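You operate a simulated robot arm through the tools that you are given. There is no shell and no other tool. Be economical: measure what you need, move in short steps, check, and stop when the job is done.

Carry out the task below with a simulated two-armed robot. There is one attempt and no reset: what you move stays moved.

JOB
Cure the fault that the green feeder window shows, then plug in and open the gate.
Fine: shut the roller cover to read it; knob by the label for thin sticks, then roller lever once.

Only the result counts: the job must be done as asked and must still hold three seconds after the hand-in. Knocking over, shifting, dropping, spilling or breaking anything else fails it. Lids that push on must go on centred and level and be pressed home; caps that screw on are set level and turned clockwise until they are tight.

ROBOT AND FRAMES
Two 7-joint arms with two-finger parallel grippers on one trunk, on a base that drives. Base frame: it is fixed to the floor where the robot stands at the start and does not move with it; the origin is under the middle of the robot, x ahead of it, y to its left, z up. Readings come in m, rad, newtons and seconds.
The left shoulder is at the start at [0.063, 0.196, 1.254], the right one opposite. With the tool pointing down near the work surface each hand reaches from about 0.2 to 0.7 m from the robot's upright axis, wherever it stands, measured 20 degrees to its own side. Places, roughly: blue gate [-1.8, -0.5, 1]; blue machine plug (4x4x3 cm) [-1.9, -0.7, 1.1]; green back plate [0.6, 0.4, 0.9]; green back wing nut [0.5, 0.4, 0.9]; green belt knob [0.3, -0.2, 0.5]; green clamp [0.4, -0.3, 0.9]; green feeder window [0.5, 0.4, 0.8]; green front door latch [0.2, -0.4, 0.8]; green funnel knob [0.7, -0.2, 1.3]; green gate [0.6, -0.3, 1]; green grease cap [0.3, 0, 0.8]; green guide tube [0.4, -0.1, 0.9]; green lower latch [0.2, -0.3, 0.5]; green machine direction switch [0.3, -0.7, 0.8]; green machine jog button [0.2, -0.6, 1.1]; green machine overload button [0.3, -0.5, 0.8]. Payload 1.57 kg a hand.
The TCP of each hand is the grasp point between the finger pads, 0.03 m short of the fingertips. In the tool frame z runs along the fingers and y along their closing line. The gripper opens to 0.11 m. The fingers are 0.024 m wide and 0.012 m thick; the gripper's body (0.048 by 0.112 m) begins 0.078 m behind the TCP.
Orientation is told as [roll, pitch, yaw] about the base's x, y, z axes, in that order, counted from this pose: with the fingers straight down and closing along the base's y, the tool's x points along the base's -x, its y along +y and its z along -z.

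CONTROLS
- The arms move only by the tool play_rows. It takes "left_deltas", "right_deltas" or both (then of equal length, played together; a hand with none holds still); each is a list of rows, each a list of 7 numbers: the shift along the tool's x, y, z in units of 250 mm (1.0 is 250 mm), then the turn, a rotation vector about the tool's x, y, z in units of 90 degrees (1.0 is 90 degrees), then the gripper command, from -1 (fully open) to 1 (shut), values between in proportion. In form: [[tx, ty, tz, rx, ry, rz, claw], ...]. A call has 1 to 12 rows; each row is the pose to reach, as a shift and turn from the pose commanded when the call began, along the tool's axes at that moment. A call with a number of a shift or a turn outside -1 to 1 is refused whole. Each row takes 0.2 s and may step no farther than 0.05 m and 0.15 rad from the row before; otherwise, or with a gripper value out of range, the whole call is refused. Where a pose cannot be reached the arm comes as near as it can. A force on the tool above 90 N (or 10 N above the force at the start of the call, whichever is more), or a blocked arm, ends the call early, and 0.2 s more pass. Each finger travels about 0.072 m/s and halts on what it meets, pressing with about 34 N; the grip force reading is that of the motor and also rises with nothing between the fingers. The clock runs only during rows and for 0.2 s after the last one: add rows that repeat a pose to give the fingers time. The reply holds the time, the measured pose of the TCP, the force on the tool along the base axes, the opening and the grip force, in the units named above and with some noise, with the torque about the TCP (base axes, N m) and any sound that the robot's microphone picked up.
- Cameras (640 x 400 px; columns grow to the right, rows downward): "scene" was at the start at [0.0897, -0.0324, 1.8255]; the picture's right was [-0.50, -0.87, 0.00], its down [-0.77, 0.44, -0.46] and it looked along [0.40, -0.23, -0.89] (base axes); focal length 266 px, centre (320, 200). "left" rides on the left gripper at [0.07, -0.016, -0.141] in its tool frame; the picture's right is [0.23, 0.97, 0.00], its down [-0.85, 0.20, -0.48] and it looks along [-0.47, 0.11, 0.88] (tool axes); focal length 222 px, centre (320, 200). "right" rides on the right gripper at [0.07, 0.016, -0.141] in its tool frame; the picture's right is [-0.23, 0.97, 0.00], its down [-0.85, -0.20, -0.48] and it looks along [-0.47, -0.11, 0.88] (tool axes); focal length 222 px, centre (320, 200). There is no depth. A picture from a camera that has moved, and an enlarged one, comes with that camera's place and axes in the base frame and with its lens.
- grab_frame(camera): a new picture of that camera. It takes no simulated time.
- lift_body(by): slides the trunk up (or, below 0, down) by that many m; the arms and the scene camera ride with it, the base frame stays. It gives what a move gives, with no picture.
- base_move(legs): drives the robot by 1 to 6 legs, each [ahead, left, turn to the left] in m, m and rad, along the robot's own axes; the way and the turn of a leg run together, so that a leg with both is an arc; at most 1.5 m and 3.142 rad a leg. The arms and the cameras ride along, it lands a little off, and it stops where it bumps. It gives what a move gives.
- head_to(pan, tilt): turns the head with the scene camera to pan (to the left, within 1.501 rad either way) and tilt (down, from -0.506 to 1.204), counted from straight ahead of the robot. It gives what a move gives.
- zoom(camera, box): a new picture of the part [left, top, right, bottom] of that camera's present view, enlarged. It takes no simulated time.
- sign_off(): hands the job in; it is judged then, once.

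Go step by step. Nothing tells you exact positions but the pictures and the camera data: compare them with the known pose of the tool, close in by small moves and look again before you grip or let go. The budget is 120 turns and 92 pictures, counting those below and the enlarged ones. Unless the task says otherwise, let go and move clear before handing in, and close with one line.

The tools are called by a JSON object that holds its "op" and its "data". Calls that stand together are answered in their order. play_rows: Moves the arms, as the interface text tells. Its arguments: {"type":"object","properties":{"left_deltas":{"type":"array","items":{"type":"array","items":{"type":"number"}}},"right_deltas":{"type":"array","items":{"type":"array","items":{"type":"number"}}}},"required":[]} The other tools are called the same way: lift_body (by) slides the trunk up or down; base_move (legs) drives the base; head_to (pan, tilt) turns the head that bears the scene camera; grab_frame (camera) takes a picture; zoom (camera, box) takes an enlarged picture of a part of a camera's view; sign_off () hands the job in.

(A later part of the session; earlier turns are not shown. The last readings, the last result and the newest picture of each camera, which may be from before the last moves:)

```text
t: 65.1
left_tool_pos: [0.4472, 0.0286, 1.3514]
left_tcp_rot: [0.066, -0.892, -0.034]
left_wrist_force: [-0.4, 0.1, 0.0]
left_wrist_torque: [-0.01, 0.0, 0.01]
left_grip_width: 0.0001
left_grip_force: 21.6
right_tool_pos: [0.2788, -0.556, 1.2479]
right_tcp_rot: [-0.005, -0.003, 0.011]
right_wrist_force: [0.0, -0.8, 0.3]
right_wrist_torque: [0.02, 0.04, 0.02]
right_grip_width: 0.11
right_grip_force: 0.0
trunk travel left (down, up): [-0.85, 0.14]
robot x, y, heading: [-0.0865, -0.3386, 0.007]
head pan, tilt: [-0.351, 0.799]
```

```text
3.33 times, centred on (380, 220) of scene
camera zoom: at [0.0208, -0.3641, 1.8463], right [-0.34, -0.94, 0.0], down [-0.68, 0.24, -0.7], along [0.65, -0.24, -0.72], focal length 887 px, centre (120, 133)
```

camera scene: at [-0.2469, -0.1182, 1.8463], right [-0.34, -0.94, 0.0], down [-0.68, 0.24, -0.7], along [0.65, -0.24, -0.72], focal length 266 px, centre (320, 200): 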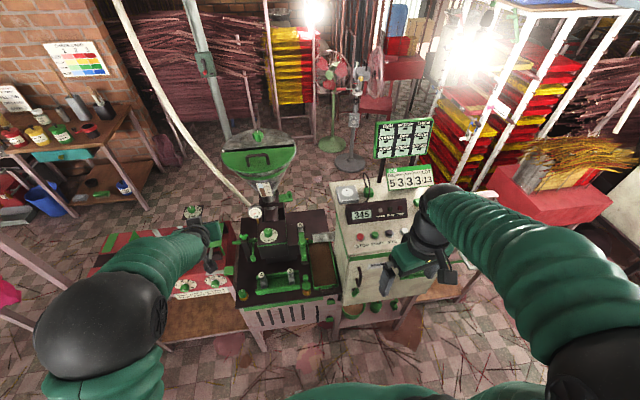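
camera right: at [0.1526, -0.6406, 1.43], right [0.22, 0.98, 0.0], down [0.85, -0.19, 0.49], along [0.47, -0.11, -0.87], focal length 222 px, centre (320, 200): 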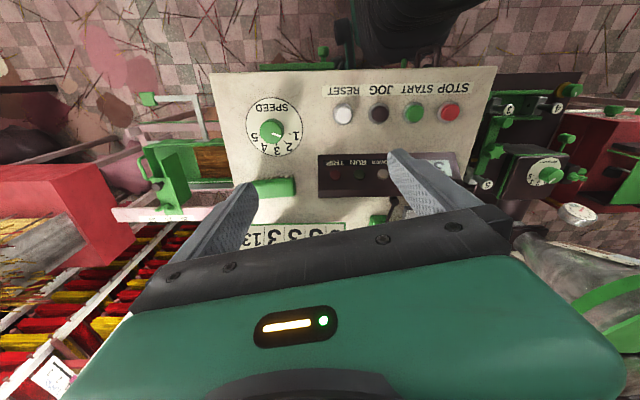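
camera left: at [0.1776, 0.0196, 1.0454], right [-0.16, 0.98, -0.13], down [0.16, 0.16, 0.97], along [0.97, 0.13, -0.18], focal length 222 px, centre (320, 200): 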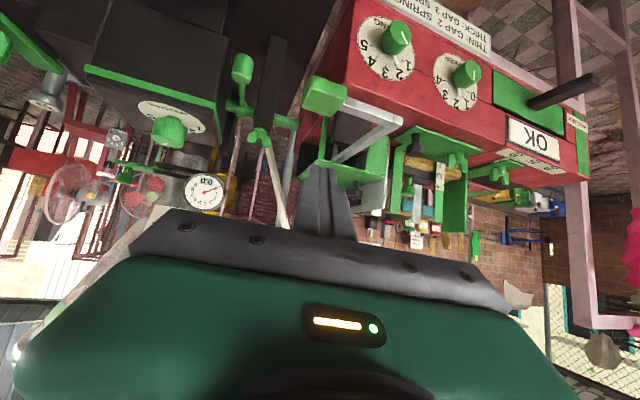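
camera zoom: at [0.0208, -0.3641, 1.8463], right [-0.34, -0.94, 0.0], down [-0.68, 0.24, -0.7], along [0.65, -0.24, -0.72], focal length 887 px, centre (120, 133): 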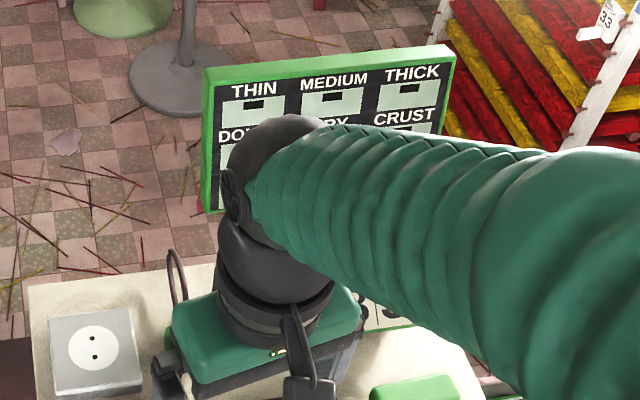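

{"op": "play_rows", "data": {"right_deltas": [[-0.16, -0.02, 0, 0, 0, 0, -1], [-0.32, -0.05, 0.08, 0, 0, 0, -1], [-0.485, -0.076, 0.19, 0, 0, 0, -1]]}}

{"op": "grab_frame", "data": {"camera": "right"}}

```text
t: 65.9
left_tool_pos: [0.449, 0.0281, 1.3509]
left_tcp_rot: [0.068, -0.893, -0.036]
left_wrist_force: [-0.3, -0.4, -0.3]
left_wrist_torque: [0.0, 0.03, 0.02]
left_grip_width: 0.0002
left_grip_force: 21.6
right_tool_pos: [0.4032, -0.573, 1.2016]
right_tcp_rot: [-0.008, -0.001, 0.013]
right_wrist_force: [-0.9, -0.5, -0.8]
right_wrist_torque: [-0.02, 0.01, 0.0]
right_grip_width: 0.1101
right_grip_force: 0.1
trunk travel left (down, up): [-0.85, 0.14]
robot x, y, heading: [-0.086, -0.3367, 0.002]
head pan, tilt: [-0.351, 0.799]
```

```text
25 pictures are left
camera right: at [0.3329, -0.5569, 1.3426], right [0.22, 0.98, -0.01], down [0.86, -0.19, 0.48], along [0.47, -0.11, -0.88], focal length 222 px, centre (320, 200)
```

right: 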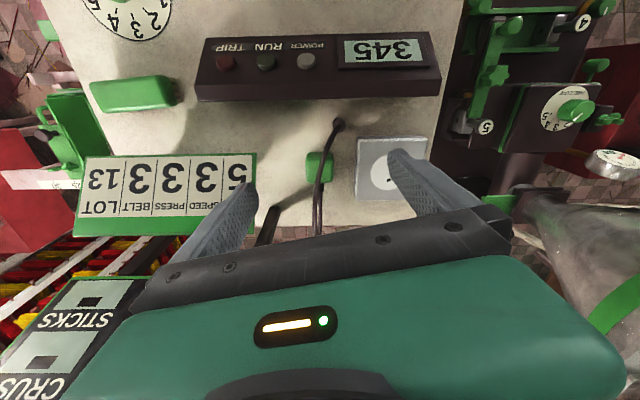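

{"op": "zoom", "data": {"camera": "right", "box": [270, 90, 450, 240]}}

```text
2.67 times, centred on (360, 165) of right
camera zoom: at [0.3329, -0.5569, 1.3426], right [0.22, 0.98, -0.01], down [0.86, -0.19, 0.48], along [0.47, -0.11, -0.88], focal length 592 px, centre (213, 293)
```

zoom: 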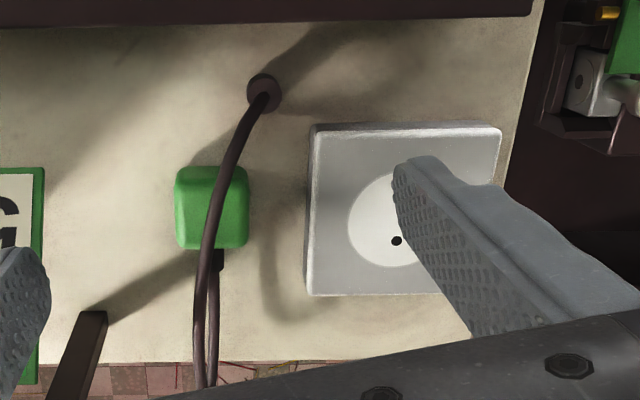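

The plug sits upright by the socket, with the cable leaving from its rear side. I'll lower the right hand over it with a narrow opening and look again.

{"op": "play_rows", "data": {"right_deltas": [[-0.104, -0.036, 0, 0, 0, 0, 0.1], [-0.104, -0.036, 0.1, 0, 0, 0, 0.1], [-0.104, -0.036, 0.2, 0, 0, 0, 0.1], [-0.104, -0.036, 0.286, 0, 0, 0, 0.1]]}}

{"op": "zoom", "data": {"camera": "right", "box": [240, 60, 420, 210]}}

```text
t: 66.9
left_tool_pos: [0.4452, 0.0286, 1.3524]
left_tcp_rot: [0.067, -0.896, -0.033]
left_wrist_force: [-0.9, -0.3, -0.4]
left_wrist_torque: [0.01, 0.01, 0.02]
left_grip_width: 0.0
left_grip_force: 20.8
right_tool_pos: [0.425, -0.5794, 1.1317]
right_tcp_rot: [-0.007, -0.004, 0.012]
right_wrist_force: [0.0, 0.9, 0.2]
right_wrist_torque: [-0.01, -0.01, -0.01]
right_grip_width: 0.0496
right_grip_force: 0.1
trunk travel left (down, up): [-0.85, 0.14]
robot x, y, heading: [-0.0904, -0.3398, 0.007]
head pan, tilt: [-0.351, 0.799]
```

```text
2.67 times, centred on (330, 135) of right
camera zoom: at [0.354, -0.5632, 1.2732], right [0.22, 0.98, -0.01], down [0.86, -0.19, 0.48], along [0.47, -0.11, -0.88], focal length 592 px, centre (293, 373)
```

zoom: 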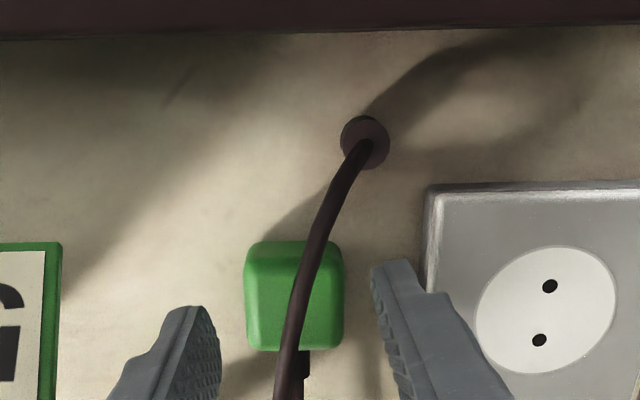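

{"op": "play_rows", "data": {"right_deltas": [[-0.01, 0, 0.08, 0, 0, 0, 0.1], [-0.02, 0, 0.166, 0, 0, 0, 0.1], [-0.02, 0, 0.166, 0, 0, 0, 1], [-0.02, 0, 0.166, 0, 0, 0, 1], [-0.02, 0, 0.166, 0, 0, 0, 1]]}}

{"op": "grab_frame", "data": {"camera": "right"}}

```text
t: 68.1
left_tool_pos: [0.4452, 0.0292, 1.352]
left_tcp_rot: [0.066, -0.894, -0.034]
left_wrist_force: [-0.1, 0.1, -0.9]
left_wrist_torque: [-0.02, 0.02, 0.02]
left_grip_width: 0.0
left_grip_force: 21.2
right_tool_pos: [0.4308, -0.5803, 1.089]
right_tcp_rot: [-0.007, -0.003, 0.011]
right_wrist_force: [0.4, 0.6, -0.8]
right_wrist_torque: [-0.02, 0.01, 0.04]
right_grip_width: 0.035
right_grip_force: 34.1
trunk travel left (down, up): [-0.85, 0.14]
robot x, y, heading: [-0.087, -0.3393, 0.009]
head pan, tilt: [-0.351, 0.799]
```

```text
22 pictures are left
camera right: at [0.3604, -0.5647, 1.2304], right [0.22, 0.98, -0.01], down [0.86, -0.19, 0.48], along [0.47, -0.11, -0.88], focal length 222 px, centre (320, 200)
```

right: 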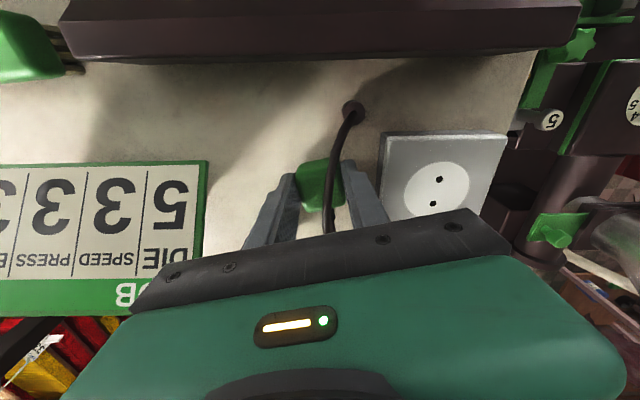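

The plug is gripped. The console, socket and plug are turned about 10° clockwise, so I'll lift and rotate the hand by that amount, then look.

{"op": "play_rows", "data": {"right_deltas": [[0, 0, -0.08, 0, 0, 0.0, 1], [0, 0, -0.16, 0, 0, 0.0, 1], [0, 0, -0.22, 0, 0, 0.055, 1], [0, 0, -0.22, 0, 0, 0.111, 1]]}}

{"op": "zoom", "data": {"camera": "right", "box": [250, 80, 490, 240]}}

{"op": "zoom", "data": {"camera": "scene", "box": [300, 200, 400, 300]}}

```text
t: 69.1
left_tool_pos: [0.4468, 0.0294, 1.3511]
left_tcp_rot: [0.065, -0.896, -0.033]
left_wrist_force: [-0.4, 0.8, 0.1]
left_wrist_torque: [0.0, 0.0, -0.01]
left_grip_width: 0.0
left_grip_force: 21.2
right_tool_pos: [0.4286, -0.5805, 1.1444]
right_tcp_rot: [-0.007, -0.007, -0.162]
right_wrist_force: [0.1, 0.0, -0.1]
right_wrist_torque: [0.01, -0.01, 0.0]
right_grip_width: 0.0
right_grip_force: 21.5
trunk travel left (down, up): [-0.85, 0.14]
robot x, y, heading: [-0.0867, -0.3387, 0.005]
head pan, tilt: [-0.351, 0.799]
```

```text
2.50 times, centred on (370, 160) of right
camera zoom: at [0.3635, -0.5526, 1.2857], right [0.38, 0.92, -0.01], down [0.81, -0.33, 0.48], along [0.45, -0.19, -0.88], focal length 555 px, centre (195, 300)
```

zoom: 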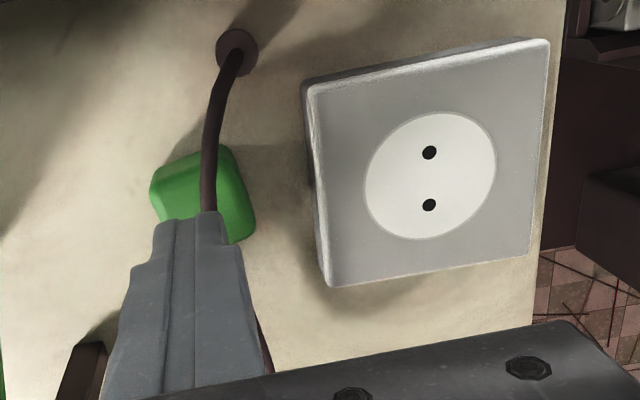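

```text
4.00 times, centred on (350, 250) of scene
camera zoom: at [0.0218, -0.3628, 1.8463], right [-0.34, -0.94, 0.0], down [-0.68, 0.24, -0.7], along [0.65, -0.24, -0.72], focal length 1065 px, centre (200, 0)
```

zoom: 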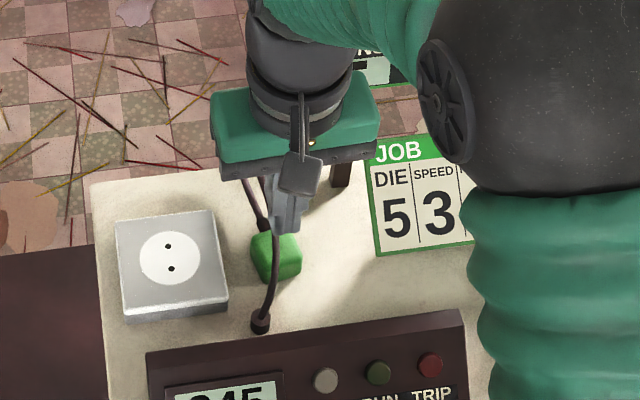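

The plug slipped: the surface is lower than I judged, at about z 1.03. I'll reopen, align the yaw to the socket, and regrip deeper.

{"op": "play_rows", "data": {"right_deltas": [[-0.01, 0, 0, 0, 0, 0.012, 0.1], [-0.023, -0.002, 0, 0, 0, 0.024, 0.1], [-0.023, -0.002, 0.12, 0, 0, 0.024, 0.1], [-0.023, -0.002, 0.22, 0, 0, 0.024, 0.1], [-0.023, -0.002, 0.27, 0, 0, 0.024, 0.1], [-0.023, -0.002, 0.295, 0, 0, 0.024, 0.1]]}}

{"op": "zoom", "data": {"camera": "right", "box": [240, 80, 480, 240]}}

```text
t: 70.5
left_tool_pos: [0.4401, 0.0323, 1.3559]
left_tcp_rot: [0.061, -0.9, -0.03]
left_wrist_force: [0.0, 0.0, 1.1]
left_wrist_torque: [-0.01, 0.0, -0.01]
left_grip_width: 0.0002
left_grip_force: 21.4
right_tool_pos: [0.4373, -0.5799, 1.0803]
right_tcp_rot: [-0.006, -0.029, -0.2]
right_wrist_force: [8.1, -5.8, 63.5]
right_wrist_torque: [1.66, 0.07, 0.23]
right_grip_width: 0.0459
right_grip_force: 0.1
trunk travel left (down, up): [-0.85, 0.14]
robot x, y, heading: [-0.0877, -0.339, 0.004]
head pan, tilt: [-0.351, 0.799]
```

```text
2.50 times, centred on (360, 160) of right
camera zoom: at [0.3682, -0.5491, 1.22], right [0.42, 0.91, 0.0], down [0.79, -0.36, 0.5], along [0.46, -0.21, -0.86], focal length 555 px, centre (220, 300)
```

zoom: 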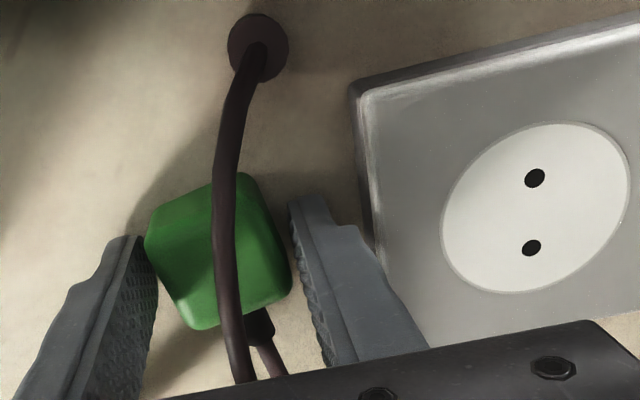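

The fingertips have reached the console surface. I'll raise 3 mm, grip with longer settling, and lift gently to check.

{"op": "play_rows", "data": {"right_deltas": [[0, 0, -0.03, 0, 0, 0, 0.1], [0, 0, -0.03, 0, 0, 0, 1], [0, 0, -0.03, 0, 0, 0, 1], [0, 0, -0.03, 0, 0, 0, 1], [0, 0, -0.03, 0, 0, 0, 1], [0, 0, -0.06, 0, 0, 0, 1], [0, 0, -0.09, 0, 0, 0, 1]]}}

{"op": "zoom", "data": {"camera": "right", "box": [240, 80, 480, 240]}}

```text
t: 72.1
left_tool_pos: [0.4455, 0.0234, 1.3534]
left_tcp_rot: [0.073, -0.897, -0.039]
left_wrist_force: [-0.4, 0.1, 0.1]
left_wrist_torque: [0.0, 0.0, 0.01]
left_grip_width: 0.0002
left_grip_force: 21.5
right_tool_pos: [0.436, -0.5881, 1.0918]
right_tcp_rot: [-0.004, -0.002, -0.199]
right_wrist_force: [-0.2, -1.3, -1.2]
right_wrist_torque: [0.04, -0.04, -0.03]
right_grip_width: 0.035
right_grip_force: 33.7
trunk travel left (down, up): [-0.85, 0.14]
robot x, y, heading: [-0.0861, -0.3382, 0.01]
head pan, tilt: [-0.351, 0.799]
```

```text
2.50 times, centred on (360, 160) of right
camera zoom: at [0.3694, -0.5578, 1.2333], right [0.42, 0.91, 0.0], down [0.8, -0.36, 0.48], along [0.44, -0.2, -0.88], focal length 555 px, centre (220, 300)
```

zoom: 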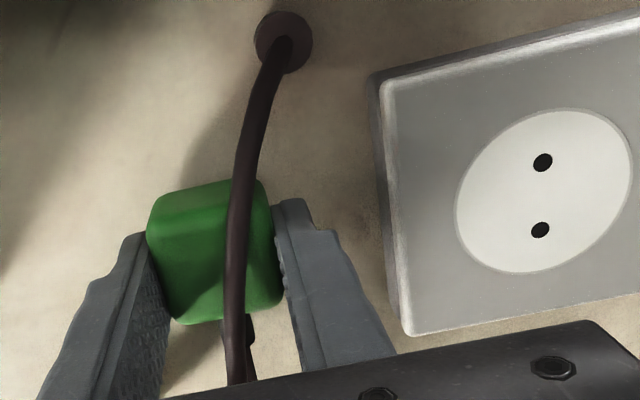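

{"op": "play_rows", "data": {"right_deltas": [[0, 0, -0.04, 0, 0, 0, 1], [0, 0, -0.08, 0, 0, 0, 1], [0, 0, -0.12, 0, 0, 0, 1], [0, 0, -0.16, 0, 0, 0, 1]]}}

{"op": "zoom", "data": {"camera": "right", "box": [240, 80, 480, 240]}}

{"op": "zoom", "data": {"camera": "scene", "box": [310, 220, 390, 280]}}

```text
t: 73.1
left_tool_pos: [0.4459, 0.0275, 1.3521]
left_tcp_rot: [0.069, -0.896, -0.034]
left_wrist_force: [0.0, -0.5, 1.0]
left_wrist_torque: [0.01, -0.03, -0.02]
left_grip_width: 0.0002
left_grip_force: 21.3
right_tool_pos: [0.4369, -0.5841, 1.1326]
right_tcp_rot: [-0.005, -0.006, -0.2]
right_wrist_force: [0.2, -0.9, -0.4]
right_wrist_torque: [-0.03, 0.02, -0.01]
right_grip_width: 0.035
right_grip_force: 34.2
trunk travel left (down, up): [-0.85, 0.14]
robot x, y, heading: [-0.0868, -0.3382, 0.007]
head pan, tilt: [-0.351, 0.799]
```

```text
2.50 times, centred on (360, 160) of right
camera zoom: at [0.371, -0.5538, 1.2734], right [0.42, 0.91, 0.0], down [0.8, -0.36, 0.48], along [0.44, -0.2, -0.88], focal length 555 px, centre (220, 300)
```

zoom: 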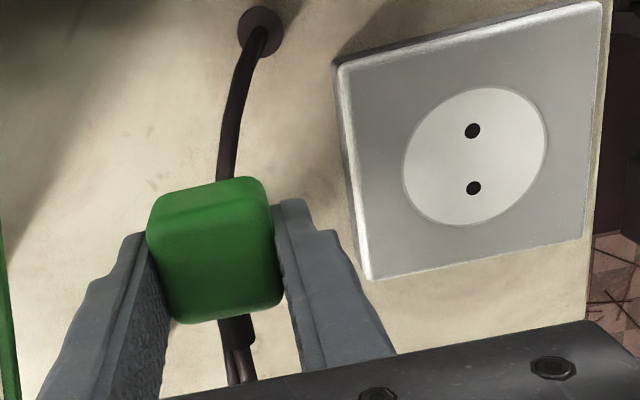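

```text
6.67 times, centred on (350, 250) of scene
camera zoom: at [0.0216, -0.3656, 1.8462], right [-0.34, -0.94, 0.0], down [-0.68, 0.24, -0.7], along [0.65, -0.23, -0.72], focal length 1775 px, centre (120, -133)
```

zoom: 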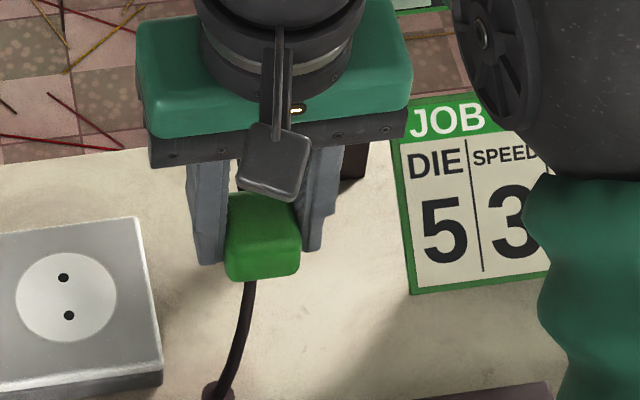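

The plug is firmly held and aligned. I'll move it over the socket, about 9 cm along the hand's y, and look.

{"op": "play_rows", "data": {"right_deltas": [[0, 0.12, 0, 0, 0, 0, 1], [-0.008, 0.25, 0, 0, 0, 0, 1], [-0.015, 0.37, 0, 0, 0, 0, 1]]}}

{"op": "zoom", "data": {"camera": "right", "box": [200, 80, 440, 240]}}

{"op": "zoom", "data": {"camera": "scene", "box": [280, 220, 380, 295]}}

```text
t: 73.9
left_tool_pos: [0.4473, 0.0301, 1.3513]
left_tcp_rot: [0.064, -0.895, -0.031]
left_wrist_force: [0.1, 0.2, -0.4]
left_wrist_torque: [0.04, 0.01, -0.04]
left_grip_width: 0.0
left_grip_force: 21.1
right_tool_pos: [0.46, -0.4918, 1.1313]
right_tcp_rot: [-0.007, -0.005, -0.201]
right_wrist_force: [0.3, -0.7, -0.9]
right_wrist_torque: [-0.01, 0.0, 0.01]
right_grip_width: 0.0349
right_grip_force: 33.4
trunk travel left (down, up): [-0.85, 0.14]
robot x, y, heading: [-0.0889, -0.338, 0.009]
head pan, tilt: [-0.351, 0.799]
```

```text
2.50 times, centred on (320, 160) of right
camera zoom: at [0.3932, -0.4605, 1.2717], right [0.42, 0.91, -0.01], down [0.8, -0.36, 0.48], along [0.44, -0.21, -0.87], focal length 555 px, centre (320, 300)
```

zoom: 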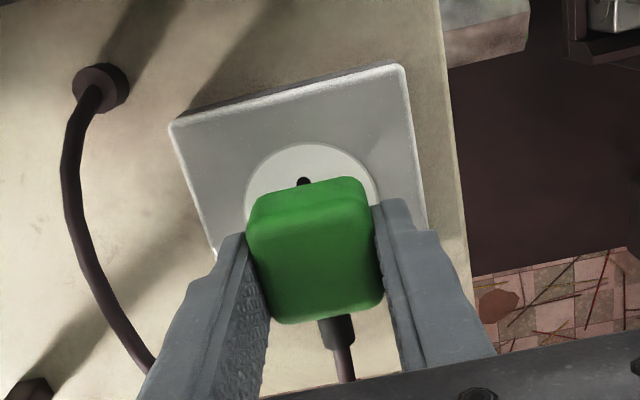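

```text
5.33 times, centred on (330, 258) of scene
camera zoom: at [0.0224, -0.3607, 1.8463], right [-0.34, -0.94, 0.0], down [-0.68, 0.24, -0.7], along [0.65, -0.24, -0.72], focal length 1420 px, centre (267, -107)
```

zoom: 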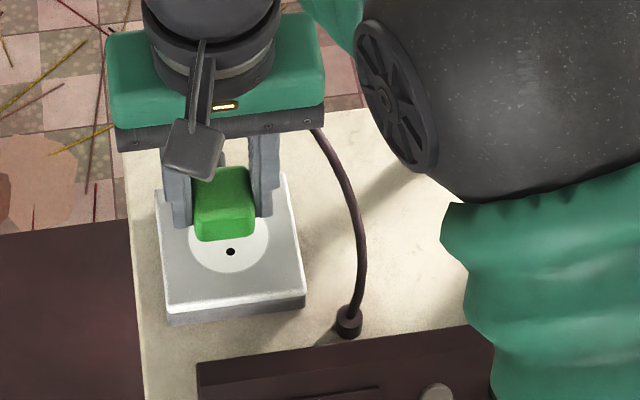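

{"op": "play_rows", "data": {"right_deltas": [[0, -0.018, 0, 0, 0, 0, 1], [0, -0.018, 0.03, 0, 0, 0, 1], [0, -0.018, 0.06, 0, 0, 0, 1], [0, -0.018, 0.08, 0, 0, 0, 1]]}}

{"op": "zoom", "data": {"camera": "right", "box": [200, 80, 440, 240]}}

```text
t: 74.9
left_tool_pos: [0.4453, 0.03, 1.3523]
left_tcp_rot: [0.065, -0.895, -0.034]
left_wrist_force: [0.7, -0.1, 0.5]
left_wrist_torque: [0.02, 0.02, 0.01]
left_grip_width: 0.0
left_grip_force: 21.2
right_tool_pos: [0.457, -0.4965, 1.1115]
right_tcp_rot: [-0.007, -0.006, -0.201]
right_wrist_force: [0.7, -0.2, -1.2]
right_wrist_torque: [-0.01, -0.03, 0.02]
right_grip_width: 0.0351
right_grip_force: 33.8
trunk travel left (down, up): [-0.85, 0.14]
robot x, y, heading: [-0.089, -0.338, 0.008]
head pan, tilt: [-0.351, 0.799]
```

```text
2.50 times, centred on (320, 160) of right
camera zoom: at [0.3917, -0.4654, 1.2524], right [0.42, 0.91, -0.01], down [0.8, -0.36, 0.48], along [0.44, -0.21, -0.87], focal length 555 px, centre (320, 300)
```

zoom: 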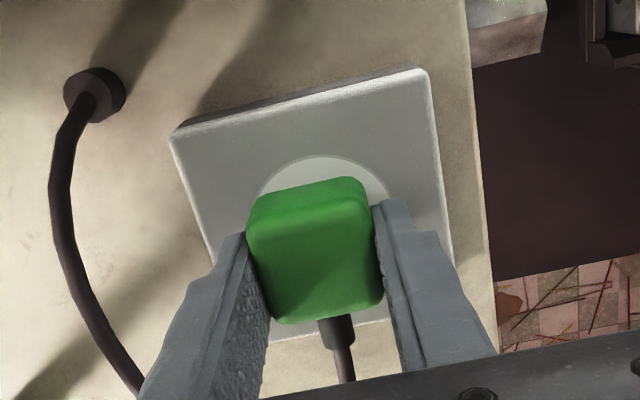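

{"op": "play_rows", "data": {"right_deltas": [[-0.014, 0.006, 0, 0, 0, 0, 1], [-0.014, 0.006, 0.02, 0, 0, 0, 1], [-0.014, 0.006, 0.04, 0, 0, 0, 1], [-0.014, 0.006, 0.05, 0, 0, 0, 1]]}}

```text
t: 75.9
left_tool_pos: [0.4394, 0.0308, 1.3534]
left_tcp_rot: [0.063, -0.9, -0.03]
left_wrist_force: [0.3, -0.2, 0.0]
left_wrist_torque: [0.01, 0.01, -0.03]
left_grip_width: 0.0
left_grip_force: 20.8
right_tool_pos: [0.4596, -0.4952, 1.1047]
right_tcp_rot: [-0.003, -0.02, -0.2]
right_wrist_force: [1.4, -2.5, 46.3]
right_wrist_torque: [1.01, 0.26, 0.29]
right_grip_width: 0.035
right_grip_force: 34.0
trunk travel left (down, up): [-0.85, 0.14]
robot x, y, heading: [-0.0865, -0.3394, 0.008]
head pan, tilt: [-0.351, 0.799]
```

{"op": "zoom", "data": {"camera": "right", "box": [140, 20, 500, 240]}}

{"op": "zoom", "data": {"camera": "scene", "box": [280, 210, 420, 315]}}

```text
1.78 times, centred on (320, 130) of right
camera zoom: at [0.3922, -0.464, 1.2454], right [0.42, 0.91, 0.0], down [0.79, -0.36, 0.5], along [0.45, -0.21, -0.87], focal length 395 px, centre (320, 324)
```

zoom: 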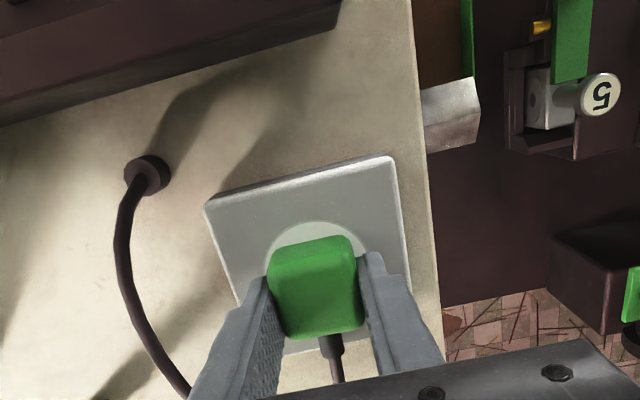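

```text
3.81 times, centred on (350, 262) of scene
camera zoom: at [0.0112, -0.3603, 1.8479], right [-0.34, -0.94, 0.0], down [-0.67, 0.24, -0.7], along [0.66, -0.24, -0.71], focal length 1014 px, centre (206, -38)
```

zoom: 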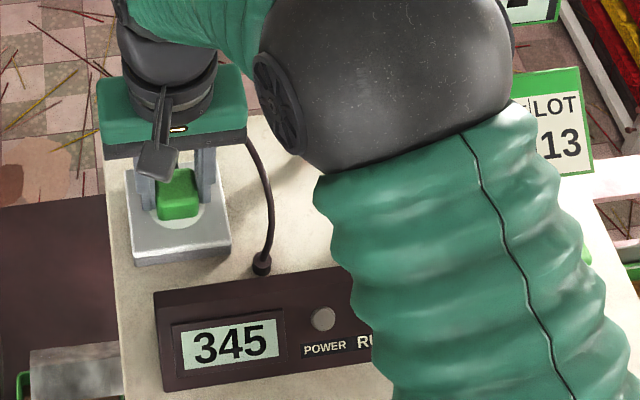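

The plug is on the socket, but the fingertips also rest on the plate, so it isn't pressed home. I'll regrip 12 mm higher on the plug and push down.

{"op": "play_rows", "data": {"right_deltas": [[0, 0, 0.0, 0, 0, 0, 0.2], [0, 0, 0.0, 0, 0, 0, 0.2], [0, 0, -0.04, 0, 0, 0, 0.2], [0, 0, -0.056, 0, 0, 0, 0.2], [0, 0, -0.056, 0, 0, 0, 1], [0, 0, -0.056, 0, 0, 0, 1], [0, 0, -0.036, 0, 0, 0, 1], [0, 0, -0.02, 0, 0, 0, 1], [0, 0, -0.005, 0, 0, 0, 1]]}}

{"op": "zoom", "data": {"camera": "scene", "box": [280, 210, 420, 315]}}

```text
t: 77.9
left_tool_pos: [0.4414, 0.0309, 1.3546]
left_tcp_rot: [0.063, -0.899, -0.031]
left_wrist_force: [0.7, 0.3, 0.3]
left_wrist_torque: [-0.03, -0.02, 0.0]
left_grip_width: 0.0
left_grip_force: 21.2
right_tool_pos: [0.4605, -0.4938, 1.1053]
right_tcp_rot: [-0.006, -0.019, -0.201]
right_wrist_force: [7.0, -1.4, 39.2]
right_wrist_torque: [0.9, 0.07, -0.07]
right_grip_width: 0.0351
right_grip_force: 33.5
trunk travel left (down, up): [-0.85, 0.14]
robot x, y, heading: [-0.0877, -0.3381, 0.005]
head pan, tilt: [-0.351, 0.799]
```

```text
3.81 times, centred on (350, 262) of scene
camera zoom: at [0.0125, -0.3604, 1.8476], right [-0.34, -0.94, 0.0], down [-0.67, 0.24, -0.7], along [0.66, -0.24, -0.71], focal length 1014 px, centre (206, -38)
```

zoom: 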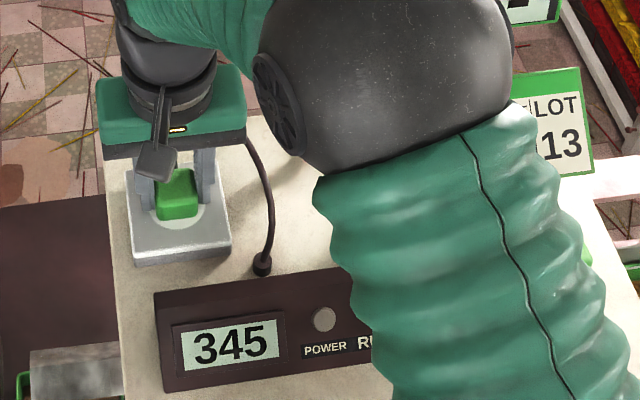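

{"op": "play_rows", "data": {"right_deltas": [[0, 0, 0.0, 0, 0, 0, 0.2], [0, 0, 0.0, 0, 0, 0, 0.2], [0, 0, -0.1, 0, 0, 0, 0.2], [0, 0, -0.26, 0, 0, 0, 0.2], [0, 0, -0.4, 0, 0, 0, 0.2]]}}

{"op": "grab_frame", "data": {"camera": "right"}}

```text
t: 79.1
left_tool_pos: [0.4424, 0.0302, 1.353]
left_tcp_rot: [0.065, -0.897, -0.03]
left_wrist_force: [-0.2, -1.2, 0.3]
left_wrist_torque: [0.0, -0.04, 0.02]
left_grip_width: 0.0001
left_grip_force: 21.1
right_tool_pos: [0.457, -0.4946, 1.2016]
right_tcp_rot: [-0.008, -0.006, -0.202]
right_wrist_force: [-1.1, -0.1, 0.6]
right_wrist_torque: [0.0, -0.01, 0.03]
right_grip_width: 0.044
right_grip_force: 0.0
trunk travel left (down, up): [-0.85, 0.14]
robot x, y, heading: [-0.088, -0.3393, 0.006]
head pan, tilt: [-0.351, 0.799]
```

```text
9 pictures are left
camera right: at [0.3917, -0.4642, 1.3435], right [0.42, 0.91, -0.01], down [0.8, -0.36, 0.49], along [0.44, -0.21, -0.87], focal length 222 px, centre (320, 200)
```

right: 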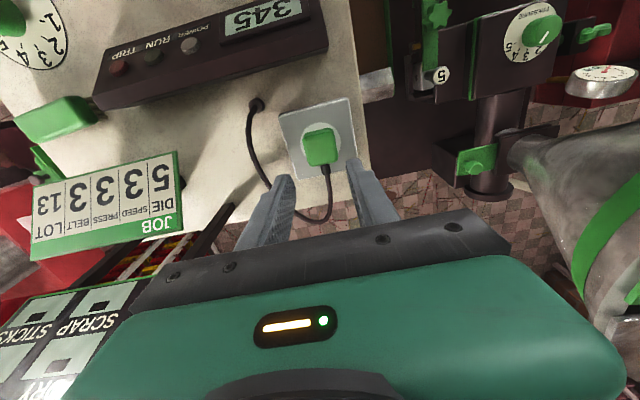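

{"op": "zoom", "data": {"camera": "right", "box": [160, 10, 380, 190]}}

```text
2.22 times, centred on (270, 100) of right
camera zoom: at [0.3917, -0.4642, 1.3435], right [0.42, 0.91, -0.01], down [0.8, -0.36, 0.49], along [0.44, -0.21, -0.87], focal length 494 px, centre (431, 422)
```

zoom: 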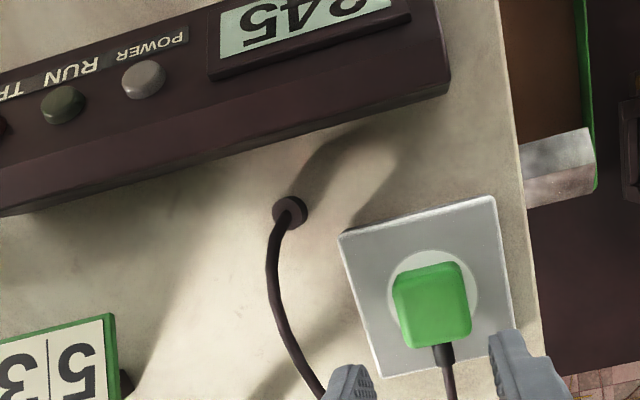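

POWER isn't lit and the plug looks about 4–5 mm too far back on the disc. I'll regrip higher, press lightly and slide it toward the robot to find the holes.

{"op": "play_rows", "data": {"right_deltas": [[0, 0, 0.16, 0, 0, 0, 0.2], [0, 0, 0.32, 0, 0, 0, 0.2], [0, 0, 0.332, 0, 0, 0, 0.2], [0, 0, 0.332, 0, 0, 0, 1], [0, 0, 0.332, 0, 0, 0, 1], [0, 0, 0.332, 0, 0, 0, 1]]}}

{"op": "play_rows", "data": {"right_deltas": [[0, 0, 0.01, 0, 0, 0, 1], [0.006, 0, 0.012, 0, 0, 0, 1], [0.012, 0, 0.014, 0, 0, 0, 1], [0.018, 0, 0.016, 0, 0, 0, 1]]}}

```text
t: 80.5
left_tool_pos: [0.4463, 0.0308, 1.3518]
left_tcp_rot: [0.066, -0.895, -0.032]
left_wrist_force: [-0.3, -0.1, 0.6]
left_wrist_torque: [0.01, 0.0, 0.0]
left_grip_width: 0.0
left_grip_force: 21.4
right_tool_pos: [0.461, -0.4948, 1.1191]
right_tcp_rot: [-0.007, -0.004, -0.199]
right_wrist_force: [-0.4, 0.1, 0.1]
right_wrist_torque: [0.03, -0.03, -0.01]
right_grip_width: 0.0351
right_grip_force: 33.9
trunk travel left (down, up): [-0.85, 0.14]
robot x, y, heading: [-0.0884, -0.3355, 0.001]
head pan, tilt: [-0.351, 0.799]
```

```text
t: 81.5
left_tool_pos: [0.4438, 0.0301, 1.3518]
left_tcp_rot: [0.064, -0.894, -0.032]
left_wrist_force: [-0.1, 1.0, -0.6]
left_wrist_torque: [0.03, 0.0, 0.04]
left_grip_width: 0.0
left_grip_force: 21.4
right_tool_pos: [0.4583, -0.495, 1.1158]
right_tcp_rot: [-0.007, -0.01, -0.203]
right_wrist_force: [9.5, -1.4, 26.4]
right_wrist_torque: [0.0, -0.29, -0.07]
right_grip_width: 0.0352
right_grip_force: 33.9
trunk travel left (down, up): [-0.85, 0.14]
robot x, y, heading: [-0.0909, -0.3362, 0.006]
head pan, tilt: [-0.351, 0.799]
```

{"op": "play_rows", "data": {"right_deltas": [[0.008, 0, 0.004, 0, 0, 0, 1], [0.016, 0, 0.006, 0, 0, 0, 1], [0.024, 0, 0.008, 0, 0, 0, 1]]}}

{"op": "zoom", "data": {"camera": "scene", "box": [290, 220, 380, 290]}}

```text
t: 82.3
left_tool_pos: [0.4437, 0.0311, 1.352]
left_tcp_rot: [0.065, -0.896, -0.031]
left_wrist_force: [-0.4, -0.6, 0.4]
left_wrist_torque: [0.0, 0.03, 0.01]
left_grip_width: 0.0
left_grip_force: 21.4
right_tool_pos: [0.4511, -0.4935, 1.1122]
right_tcp_rot: [-0.007, -0.01, -0.201]
right_wrist_force: [10.1, -2.0, 24.8]
right_wrist_torque: [0.1, -0.24, -0.07]
right_grip_width: 0.035
right_grip_force: 33.8
trunk travel left (down, up): [-0.85, 0.14]
robot x, y, heading: [-0.0883, -0.3395, 0.003]
head pan, tilt: [-0.351, 0.799]
```

```text
5.71 times, centred on (335, 255) of scene
camera zoom: at [0.0192, -0.3613, 1.8466], right [-0.34, -0.94, 0.0], down [-0.68, 0.24, -0.7], along [0.66, -0.24, -0.72], focal length 1521 px, centre (234, -114)
```

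zoom: 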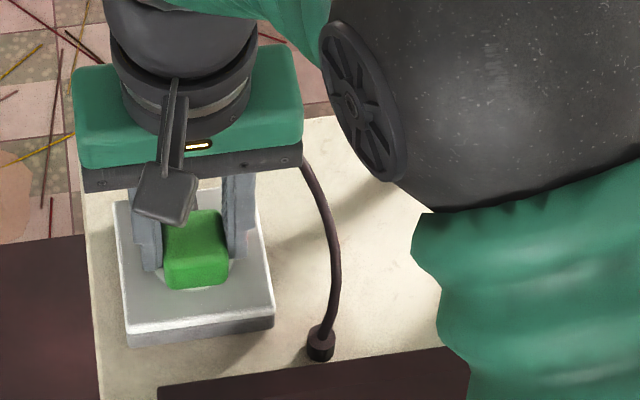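

The plug overshot, since the disc's front rim is now covered. I'll slide back slowly under light pressure.

{"op": "play_rows", "data": {"right_deltas": [[-0.006, 0, 0.004, 0, 0, 0, 1], [-0.01, 0, 0.006, 0, 0, 0, 1], [-0.014, 0, 0.008, 0, 0, 0, 1], [-0.018, 0, 0.008, 0, 0, 0, 1], [-0.022, 0, 0.008, 0, 0, 0, 1], [-0.022, 0, 0.016, 0, 0, 0, 1]]}}

```text
t: 83.7
left_tool_pos: [0.4401, 0.0302, 1.3526]
left_tcp_rot: [0.063, -0.898, -0.029]
left_wrist_force: [-0.5, -0.3, 0.0]
left_wrist_torque: [0.0, 0.02, 0.03]
left_grip_width: 0.0002
left_grip_force: 20.8
right_tool_pos: [0.452, -0.4946, 1.1105]
right_tcp_rot: [-0.007, -0.009, -0.2]
right_wrist_force: [-11.0, 1.9, 25.8]
right_wrist_torque: [0.22, 0.28, 0.03]
right_grip_width: 0.0351
right_grip_force: 33.8
trunk travel left (down, up): [-0.85, 0.14]
robot x, y, heading: [-0.0844, -0.3342, 0.007]
head pan, tilt: [-0.351, 0.799]
```

Friction grip limits the push to about 25 N. I'll release, close the fingers and press from above on the plug's centre.

{"op": "play_rows", "data": {"right_deltas": [[0, 0, -0.01, 0, 0, 0, 0.2], [0, 0, -0.01, 0, 0, 0, 0.2], [0, 0, -0.12, 0, 0, 0, 0.2], [0, 0, -0.22, 0, 0, 0, 0.2], [0, 0, -0.22, 0, 0, 0, 1], [0, 0, -0.22, 0, 0, 0, 1], [0, 0, -0.22, 0, 0, 0, 1]]}}

{"op": "zoom", "data": {"camera": "right", "box": [220, 60, 420, 220]}}

```text
t: 85.3
left_tool_pos: [0.4462, 0.0301, 1.3512]
left_tcp_rot: [0.066, -0.896, -0.031]
left_wrist_force: [-0.3, -0.7, -0.1]
left_wrist_torque: [-0.02, 0.01, 0.02]
left_grip_width: 0.0
left_grip_force: 21.1
right_tool_pos: [0.4569, -0.4957, 1.1647]
right_tcp_rot: [-0.008, -0.006, -0.201]
right_wrist_force: [-0.9, 0.0, -0.9]
right_wrist_torque: [0.0, 0.01, 0.01]
right_grip_width: 0.0
right_grip_force: 21.7
trunk travel left (down, up): [-0.85, 0.14]
robot x, y, heading: [-0.0884, -0.3366, 0.009]
head pan, tilt: [-0.351, 0.799]
```

```text
2.50 times, centred on (320, 140) of right
camera zoom: at [0.3913, -0.4646, 1.3048], right [0.42, 0.91, -0.01], down [0.8, -0.36, 0.48], along [0.44, -0.21, -0.87], focal length 555 px, centre (320, 350)
```

zoom: 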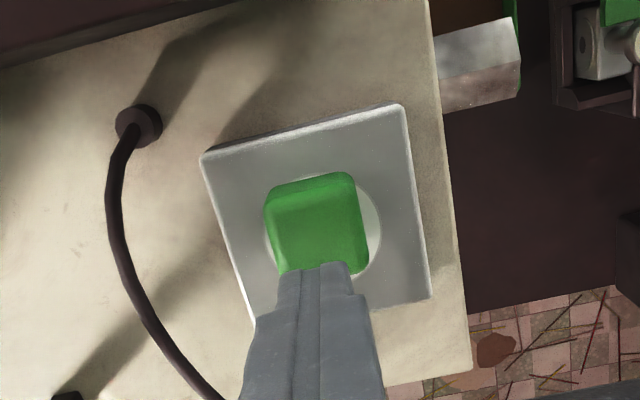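

Measured against the plate, the plug is about 5 mm too near the robot and 2 mm too far right. I'll regrip, shift it, release, and press from the top.

{"op": "play_rows", "data": {"right_deltas": [[0, 0, 0, 0, 0, 0, 0.2], [0, 0, 0, 0, 0, 0, 0.2], [0, 0, 0.1, 0, 0, 0, 0.2], [0, 0, 0.2, 0, 0, 0, 0.2], [0, 0, 0.2, 0, 0, 0, 1], [0, 0, 0.2, 0, 0, 0, 1], [0, 0, 0.19, 0, 0, 0, 1], [-0.01, 0.004, 0.185, 0, 0, 0, 1], [-0.022, 0.008, 0.185, 0, 0, 0, 1], [-0.022, 0.008, 0.2, 0, 0, 0, 1], [-0.022, 0.008, 0.21, 0, 0, 0, 1]]}}

{"op": "play_rows", "data": {"right_deltas": [[0, 0, 0, 0, 0, 0, 0.2], [0, 0, 0, 0, 0, 0, 0.2], [0, 0, -0.12, 0, 0, 0, 0.2], [0, 0, -0.2, 0, 0, 0, 0.5], [0, 0, -0.2, 0, 0, 0, 1], [0, 0, -0.2, 0, 0, 0, 1], [0.02, 0, -0.14, 0, 0, 0, 1], [0.02, 0, -0.1, 0, 0, 0, 1], [0.02, 0, -0.08, 0, 0, 0, 1], [0.02, 0, -0.065, 0, 0, 0, 1], [0.02, 0, -0.05, 0, 0, 0, 1], [0.02, 0, -0.035, 0, 0, 0, 1]]}}

```text
t: 87.7
left_tool_pos: [0.4449, 0.0287, 1.3522]
left_tcp_rot: [0.065, -0.895, -0.033]
left_wrist_force: [-0.7, 0.0, -0.4]
left_wrist_torque: [0.01, -0.01, 0.01]
left_grip_width: 0.0
left_grip_force: 21.3
right_tool_pos: [0.4629, -0.4939, 1.1119]
right_tcp_rot: [-0.005, -0.009, -0.203]
right_wrist_force: [3.6, -1.6, 9.6]
right_wrist_torque: [0.06, 0.02, 0.01]
right_grip_width: 0.0351
right_grip_force: 33.6
trunk travel left (down, up): [-0.85, 0.14]
robot x, y, heading: [-0.0886, -0.337, 0.005]
head pan, tilt: [-0.351, 0.799]
```

```text
t: 90.3
left_tool_pos: [0.4382, 0.031, 1.3549]
left_tcp_rot: [0.061, -0.904, -0.029]
left_wrist_force: [-0.1, 0.8, 0.0]
left_wrist_torque: [0.02, 0.02, -0.04]
left_grip_width: 0.0
left_grip_force: 21.0
right_tool_pos: [0.459, -0.4926, 1.1348]
right_tcp_rot: [-0.003, -0.036, -0.203]
right_wrist_force: [-15.5, -1.6, 46.7]
right_wrist_torque: [0.06, 0.95, 0.0]
right_grip_width: 0.0
right_grip_force: 21.7
trunk travel left (down, up): [-0.85, 0.14]
robot x, y, heading: [-0.0856, -0.3352, 0.01]
head pan, tilt: [-0.351, 0.799]
stopped in row 12 (right hand): the force on the tool passed its limit at 92 N (the readings are from after the stop); the commanded pose is now the measured one
```

{"op": "zoom", "data": {"camera": "scene", "box": [280, 210, 420, 315]}}

```text
3.81 times, centred on (350, 262) of scene
camera zoom: at [0.0084, -0.3601, 1.8468], right [-0.34, -0.94, 0.0], down [-0.67, 0.24, -0.7], along [0.66, -0.24, -0.71], focal length 1014 px, centre (206, -38)
```

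zoom: 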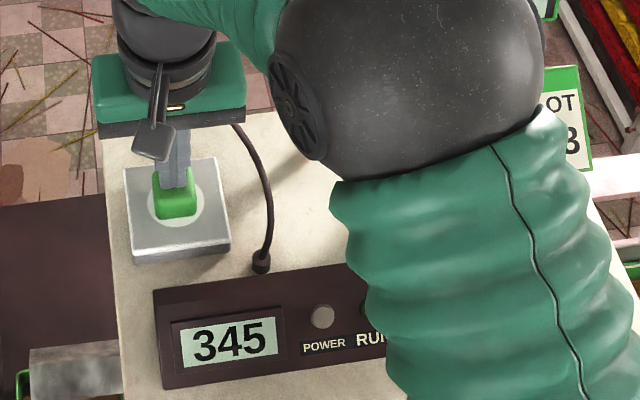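

The plug's top is now flush-looking, but the lamp gives no sign. I'll test whether it is seated by gripping it and nudging sideways lightly.

{"op": "play_rows", "data": {"right_deltas": [[0, 0, -0.06, 0, 0, 0, 1], [-0.02, 0, -0.06, 0, 0, 0, 0.2], [-0.02, 0, -0.06, 0, 0, 0, 0.2], [-0.02, 0, 0.0, 0, 0, 0, 0.2], [-0.02, 0, 0.07, 0, 0, 0, 0.2], [-0.02, 0, 0.07, 0, 0, 0, 1], [-0.02, 0, 0.07, 0, 0, 0, 1], [-0.02, 0, 0.07, 0, 0, 0, 1]]}}

{"op": "play_rows", "data": {"right_deltas": [[0.006, 0, 0, 0, 0, 0, 1], [0.012, 0, 0, 0, 0, 0, 1]]}}

```text
t: 92.1
left_tool_pos: [0.448, 0.03, 1.3513]
left_tcp_rot: [0.065, -0.894, -0.031]
left_wrist_force: [0.1, 0.2, 0.0]
left_wrist_torque: [-0.01, -0.01, 0.03]
left_grip_width: 0.0001
left_grip_force: 21.1
right_tool_pos: [0.4713, -0.4951, 1.1099]
right_tcp_rot: [-0.002, -0.027, -0.202]
right_wrist_force: [-0.1, -1.1, -0.4]
right_wrist_torque: [-0.02, 0.01, 0.01]
right_grip_width: 0.0349
right_grip_force: 34.2
trunk travel left (down, up): [-0.85, 0.14]
robot x, y, heading: [-0.0896, -0.3359, 0.004]
head pan, tilt: [-0.351, 0.799]
```

```text
t: 92.7
left_tool_pos: [0.4468, 0.0301, 1.3517]
left_tcp_rot: [0.065, -0.895, -0.032]
left_wrist_force: [-0.1, 0.3, 0.4]
left_wrist_torque: [0.0, 0.01, -0.01]
left_grip_width: 0.0
left_grip_force: 20.9
right_tool_pos: [0.4673, -0.4942, 1.1105]
right_tcp_rot: [-0.003, -0.029, -0.202]
right_wrist_force: [-0.1, 0.3, 0.0]
right_wrist_torque: [-0.03, 0.0, 0.0]
right_grip_width: 0.0353
right_grip_force: 34.4
trunk travel left (down, up): [-0.85, 0.14]
robot x, y, heading: [-0.0899, -0.3415, 0.008]
head pan, tilt: [-0.351, 0.799]
```

The plug slid freely, so it isn't inserted. I need to see which side its pins are on. I'll lift it, roll its underside toward the left camera, and turn the left camera to it.

{"op": "play_rows", "data": {"right_deltas": [[0, 0, -0.16, 0, 0, 0, 1], [0.07, 0, -0.32, 0, 0, 0, 1], [0.14, 0, -0.48, 0, 0, 0, 1], [0.21, 0, -0.6, 0, 0, 0, 1], [0.28, 0, -0.7, -0.09, 0, 0, 1], [0.28, 0, -0.7, -0.18, 0, 0, 1], [0.28, 0, -0.7, -0.27, 0, 0, 1], [0.28, 0, -0.7, -0.36, 0, 0, 1], [0.28, 0, -0.7, -0.45, 0, 0, 1], [0.28, 0, -0.7, -0.54, 0, 0, 1], [0.28, 0, -0.7, -0.62, 0, 0, 1]], "left_deltas": [[0.1, 0, -0.12, 0, 0, 0, 1], [0.2, 0, -0.24, 0, 0, 0, 1], [0.3, 0, -0.37, 0, 0, 0, 1], [0.4, 0, -0.5, 0.05, 0, 0.04, 1], [0.5, 0, -0.63, 0.1, 0, 0.08, 1], [0.5, 0, -0.63, 0.15, 0, 0.12, 1], [0.5, 0, -0.63, 0.2, 0, 0.16, 1], [0.5, 0, -0.63, 0.25, 0, 0.2, 1], [0.5, 0, -0.63, 0.3, 0, 0.237, 1], [0.5, 0, -0.63, 0.3, 0, 0.237, 1], [0.5, 0, -0.63, 0.3, 0, 0.237, 1]]}}

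```text
t: 95.1
left_tool_pos: [0.2463, 0.0216, 1.3536]
left_tcp_rot: [0.05, -0.871, -0.622]
left_wrist_force: [-0.4, 0.3, -0.3]
left_wrist_torque: [-0.03, 0.0, 0.0]
left_grip_width: 0.0001
left_grip_force: 21.1
right_tool_pos: [0.3949, -0.4832, 1.2827]
right_tcp_rot: [0.978, -0.028, -0.203]
right_wrist_force: [1.3, 0.5, -0.6]
right_wrist_torque: [-0.01, -0.01, -0.03]
right_grip_width: 0.0347
right_grip_force: 34.6
trunk travel left (down, up): [-0.85, 0.14]
robot x, y, heading: [-0.0904, -0.3411, 0.008]
head pan, tilt: [-0.351, 0.799]
```

{"op": "zoom", "data": {"camera": "left", "box": [112, 120, 212, 200]}}

```text
5.00 times, centred on (162, 160) of left
camera zoom: at [0.1087, 0.0913, 1.3886], right [0.42, 0.9, -0.14], down [0.25, 0.04, 0.97], along [0.88, -0.44, -0.2], focal length 1111 px, centre (1110, 400)
```

zoom: 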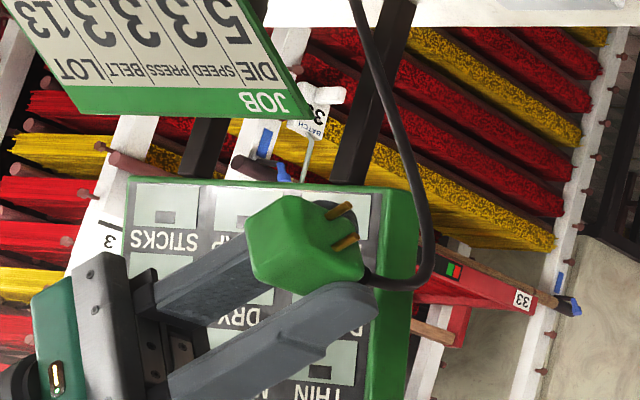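

Now it's clear: the two pins are under the plug, side by side along the closing direction, while the socket holes run the other way. I must turn the plug 90°. I'll unroll the hand, then rotate it clockwise.

{"op": "play_rows", "data": {"right_deltas": [[0, 0, 0, 0.09, 0, 0, 1], [0, 0, 0, 0.18, 0, 0, 1], [0, 0, 0, 0.27, 0, 0, 1], [0, 0, 0, 0.36, 0, 0, 1], [0, 0, 0, 0.45, 0, 0, 1], [0, 0, 0, 0.54, 0.008, 0, 1], [0, 0, 0, 0.62, 0.016, 0, 1]]}}

{"op": "play_rows", "data": {"right_deltas": [[0, 0, 0, 0, 0, 0.09, 1], [0, 0, 0, 0, 0, 0.18, 1], [0, 0, 0, 0, 0, 0.27, 1], [0, 0, 0, 0, 0, 0.36, 1], [0, 0, 0, 0, 0, 0.45, 1], [0, 0, 0, 0, 0, 0.54, 1], [0, 0, 0, 0, 0, 0.63, 1], [0, 0, 0, 0, 0, 0.72, 1], [0, 0, 0, 0, 0, 0.81, 1], [0, 0, 0, 0, 0, 0.9, 1], [0, 0, 0, 0, 0, 0.96, 1], [0, 0, 0, 0, 0, 1.0, 1]]}}

```text
t: 96.7
left_tool_pos: [0.2452, 0.0288, 1.3507]
left_tcp_rot: [0.045, -0.874, -0.617]
left_wrist_force: [-0.4, 0.3, 0.1]
left_wrist_torque: [0.02, -0.03, -0.01]
left_grip_width: 0.0003
left_grip_force: 21.7
right_tool_pos: [0.3941, -0.4777, 1.2822]
right_tcp_rot: [-0.004, -0.006, -0.19]
right_wrist_force: [0.0, 0.1, -0.5]
right_wrist_torque: [0.0, 0.03, 0.02]
right_grip_width: 0.035
right_grip_force: 33.6
trunk travel left (down, up): [-0.85, 0.14]
robot x, y, heading: [-0.0871, -0.34, 0.008]
head pan, tilt: [-0.351, 0.799]
```

```text
t: 99.3
left_tool_pos: [0.2456, 0.0261, 1.3518]
left_tcp_rot: [0.046, -0.873, -0.617]
left_wrist_force: [-0.1, -1.1, 0.0]
left_wrist_torque: [-0.03, -0.05, 0.0]
left_grip_width: 0.0
left_grip_force: 21.0
right_tool_pos: [0.3939, -0.4785, 1.2831]
right_tcp_rot: [0.007, -0.003, -1.763]
right_wrist_force: [-0.5, 0.1, -1.7]
right_wrist_torque: [-0.05, 0.01, 0.03]
right_grip_width: 0.035
right_grip_force: 34.3
trunk travel left (down, up): [-0.85, 0.14]
robot x, y, heading: [-0.0873, -0.3395, 0.006]
head pan, tilt: [-0.351, 0.799]
```

{"op": "play_rows", "data": {"right_deltas": [[-0.058, 0.09, 0, 0, 0, 0, 1], [-0.058, 0.18, 0.1, 0, 0, 0, 1], [-0.058, 0.256, 0.24, 0, 0, 0, 1], [-0.058, 0.256, 0.4, 0, 0, 0, 1], [-0.058, 0.256, 0.552, 0, 0, 0, 1]]}}

{"op": "zoom", "data": {"camera": "right", "box": [200, 70, 440, 240]}}

```text
t: 100.5
left_tool_pos: [0.2461, 0.0271, 1.3515]
left_tcp_rot: [0.046, -0.874, -0.618]
left_wrist_force: [-0.6, -0.4, 0.6]
left_wrist_torque: [0.02, 0.01, 0.0]
left_grip_width: 0.0
left_grip_force: 21.5
right_tool_pos: [0.4544, -0.5067, 1.1442]
right_tcp_rot: [0.007, -0.003, -1.761]
right_wrist_force: [-0.1, -0.1, -0.6]
right_wrist_torque: [0.01, -0.01, 0.03]
right_grip_width: 0.0349
right_grip_force: 34.8
trunk travel left (down, up): [-0.85, 0.14]
robot x, y, heading: [-0.088, -0.3362, 0.006]
head pan, tilt: [-0.351, 0.799]
```

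```text
2.35 times, centred on (320, 155) of right
camera zoom: at [0.483, -0.4405, 1.286], right [0.91, -0.41, 0.01], down [-0.36, -0.8, 0.48], along [-0.19, -0.44, -0.88], focal length 523 px, centre (320, 306)
```

zoom: 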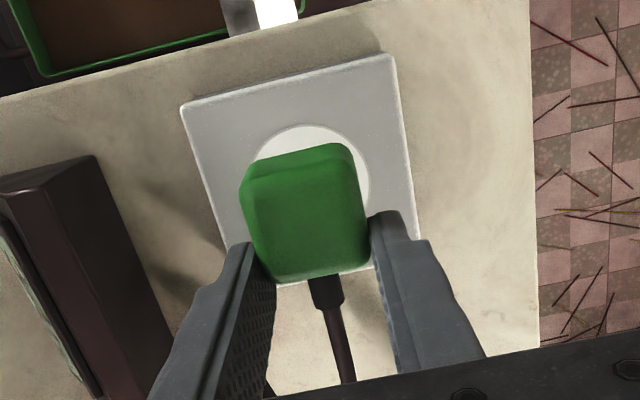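

Now the pins match the hole direction. From the picture the plug needs about -5 mm along tool x and -4 mm along tool y, then down.

{"op": "play_rows", "data": {"right_deltas": [[-0.019, -0.017, 0.0, 0, 0, 0, 1], [-0.019, -0.017, 0.06, 0, 0, 0, 1], [-0.019, -0.017, 0.1, 0, 0, 0, 1], [-0.019, -0.017, 0.12, 0, 0, 0, 1], [-0.019, -0.017, 0.132, 0, 0, 0, 1], [-0.019, -0.017, 0.144, 0, 0, 0, 1]]}}

```text
t: 101.9
left_tool_pos: [0.2447, 0.027, 1.351]
left_tcp_rot: [0.047, -0.876, -0.616]
left_wrist_force: [-0.2, 0.1, -0.1]
left_wrist_torque: [-0.02, 0.02, 0.01]
left_grip_width: 0.0003
left_grip_force: 20.9
right_tool_pos: [0.4496, -0.5116, 1.112]
right_tcp_rot: [0.011, 0.001, -1.761]
right_wrist_force: [0.1, -0.4, 2.2]
right_wrist_torque: [-0.01, 0.04, 0.02]
right_grip_width: 0.0351
right_grip_force: 33.9
trunk travel left (down, up): [-0.85, 0.14]
robot x, y, heading: [-0.0867, -0.3393, 0.01]
head pan, tilt: [-0.351, 0.799]
```

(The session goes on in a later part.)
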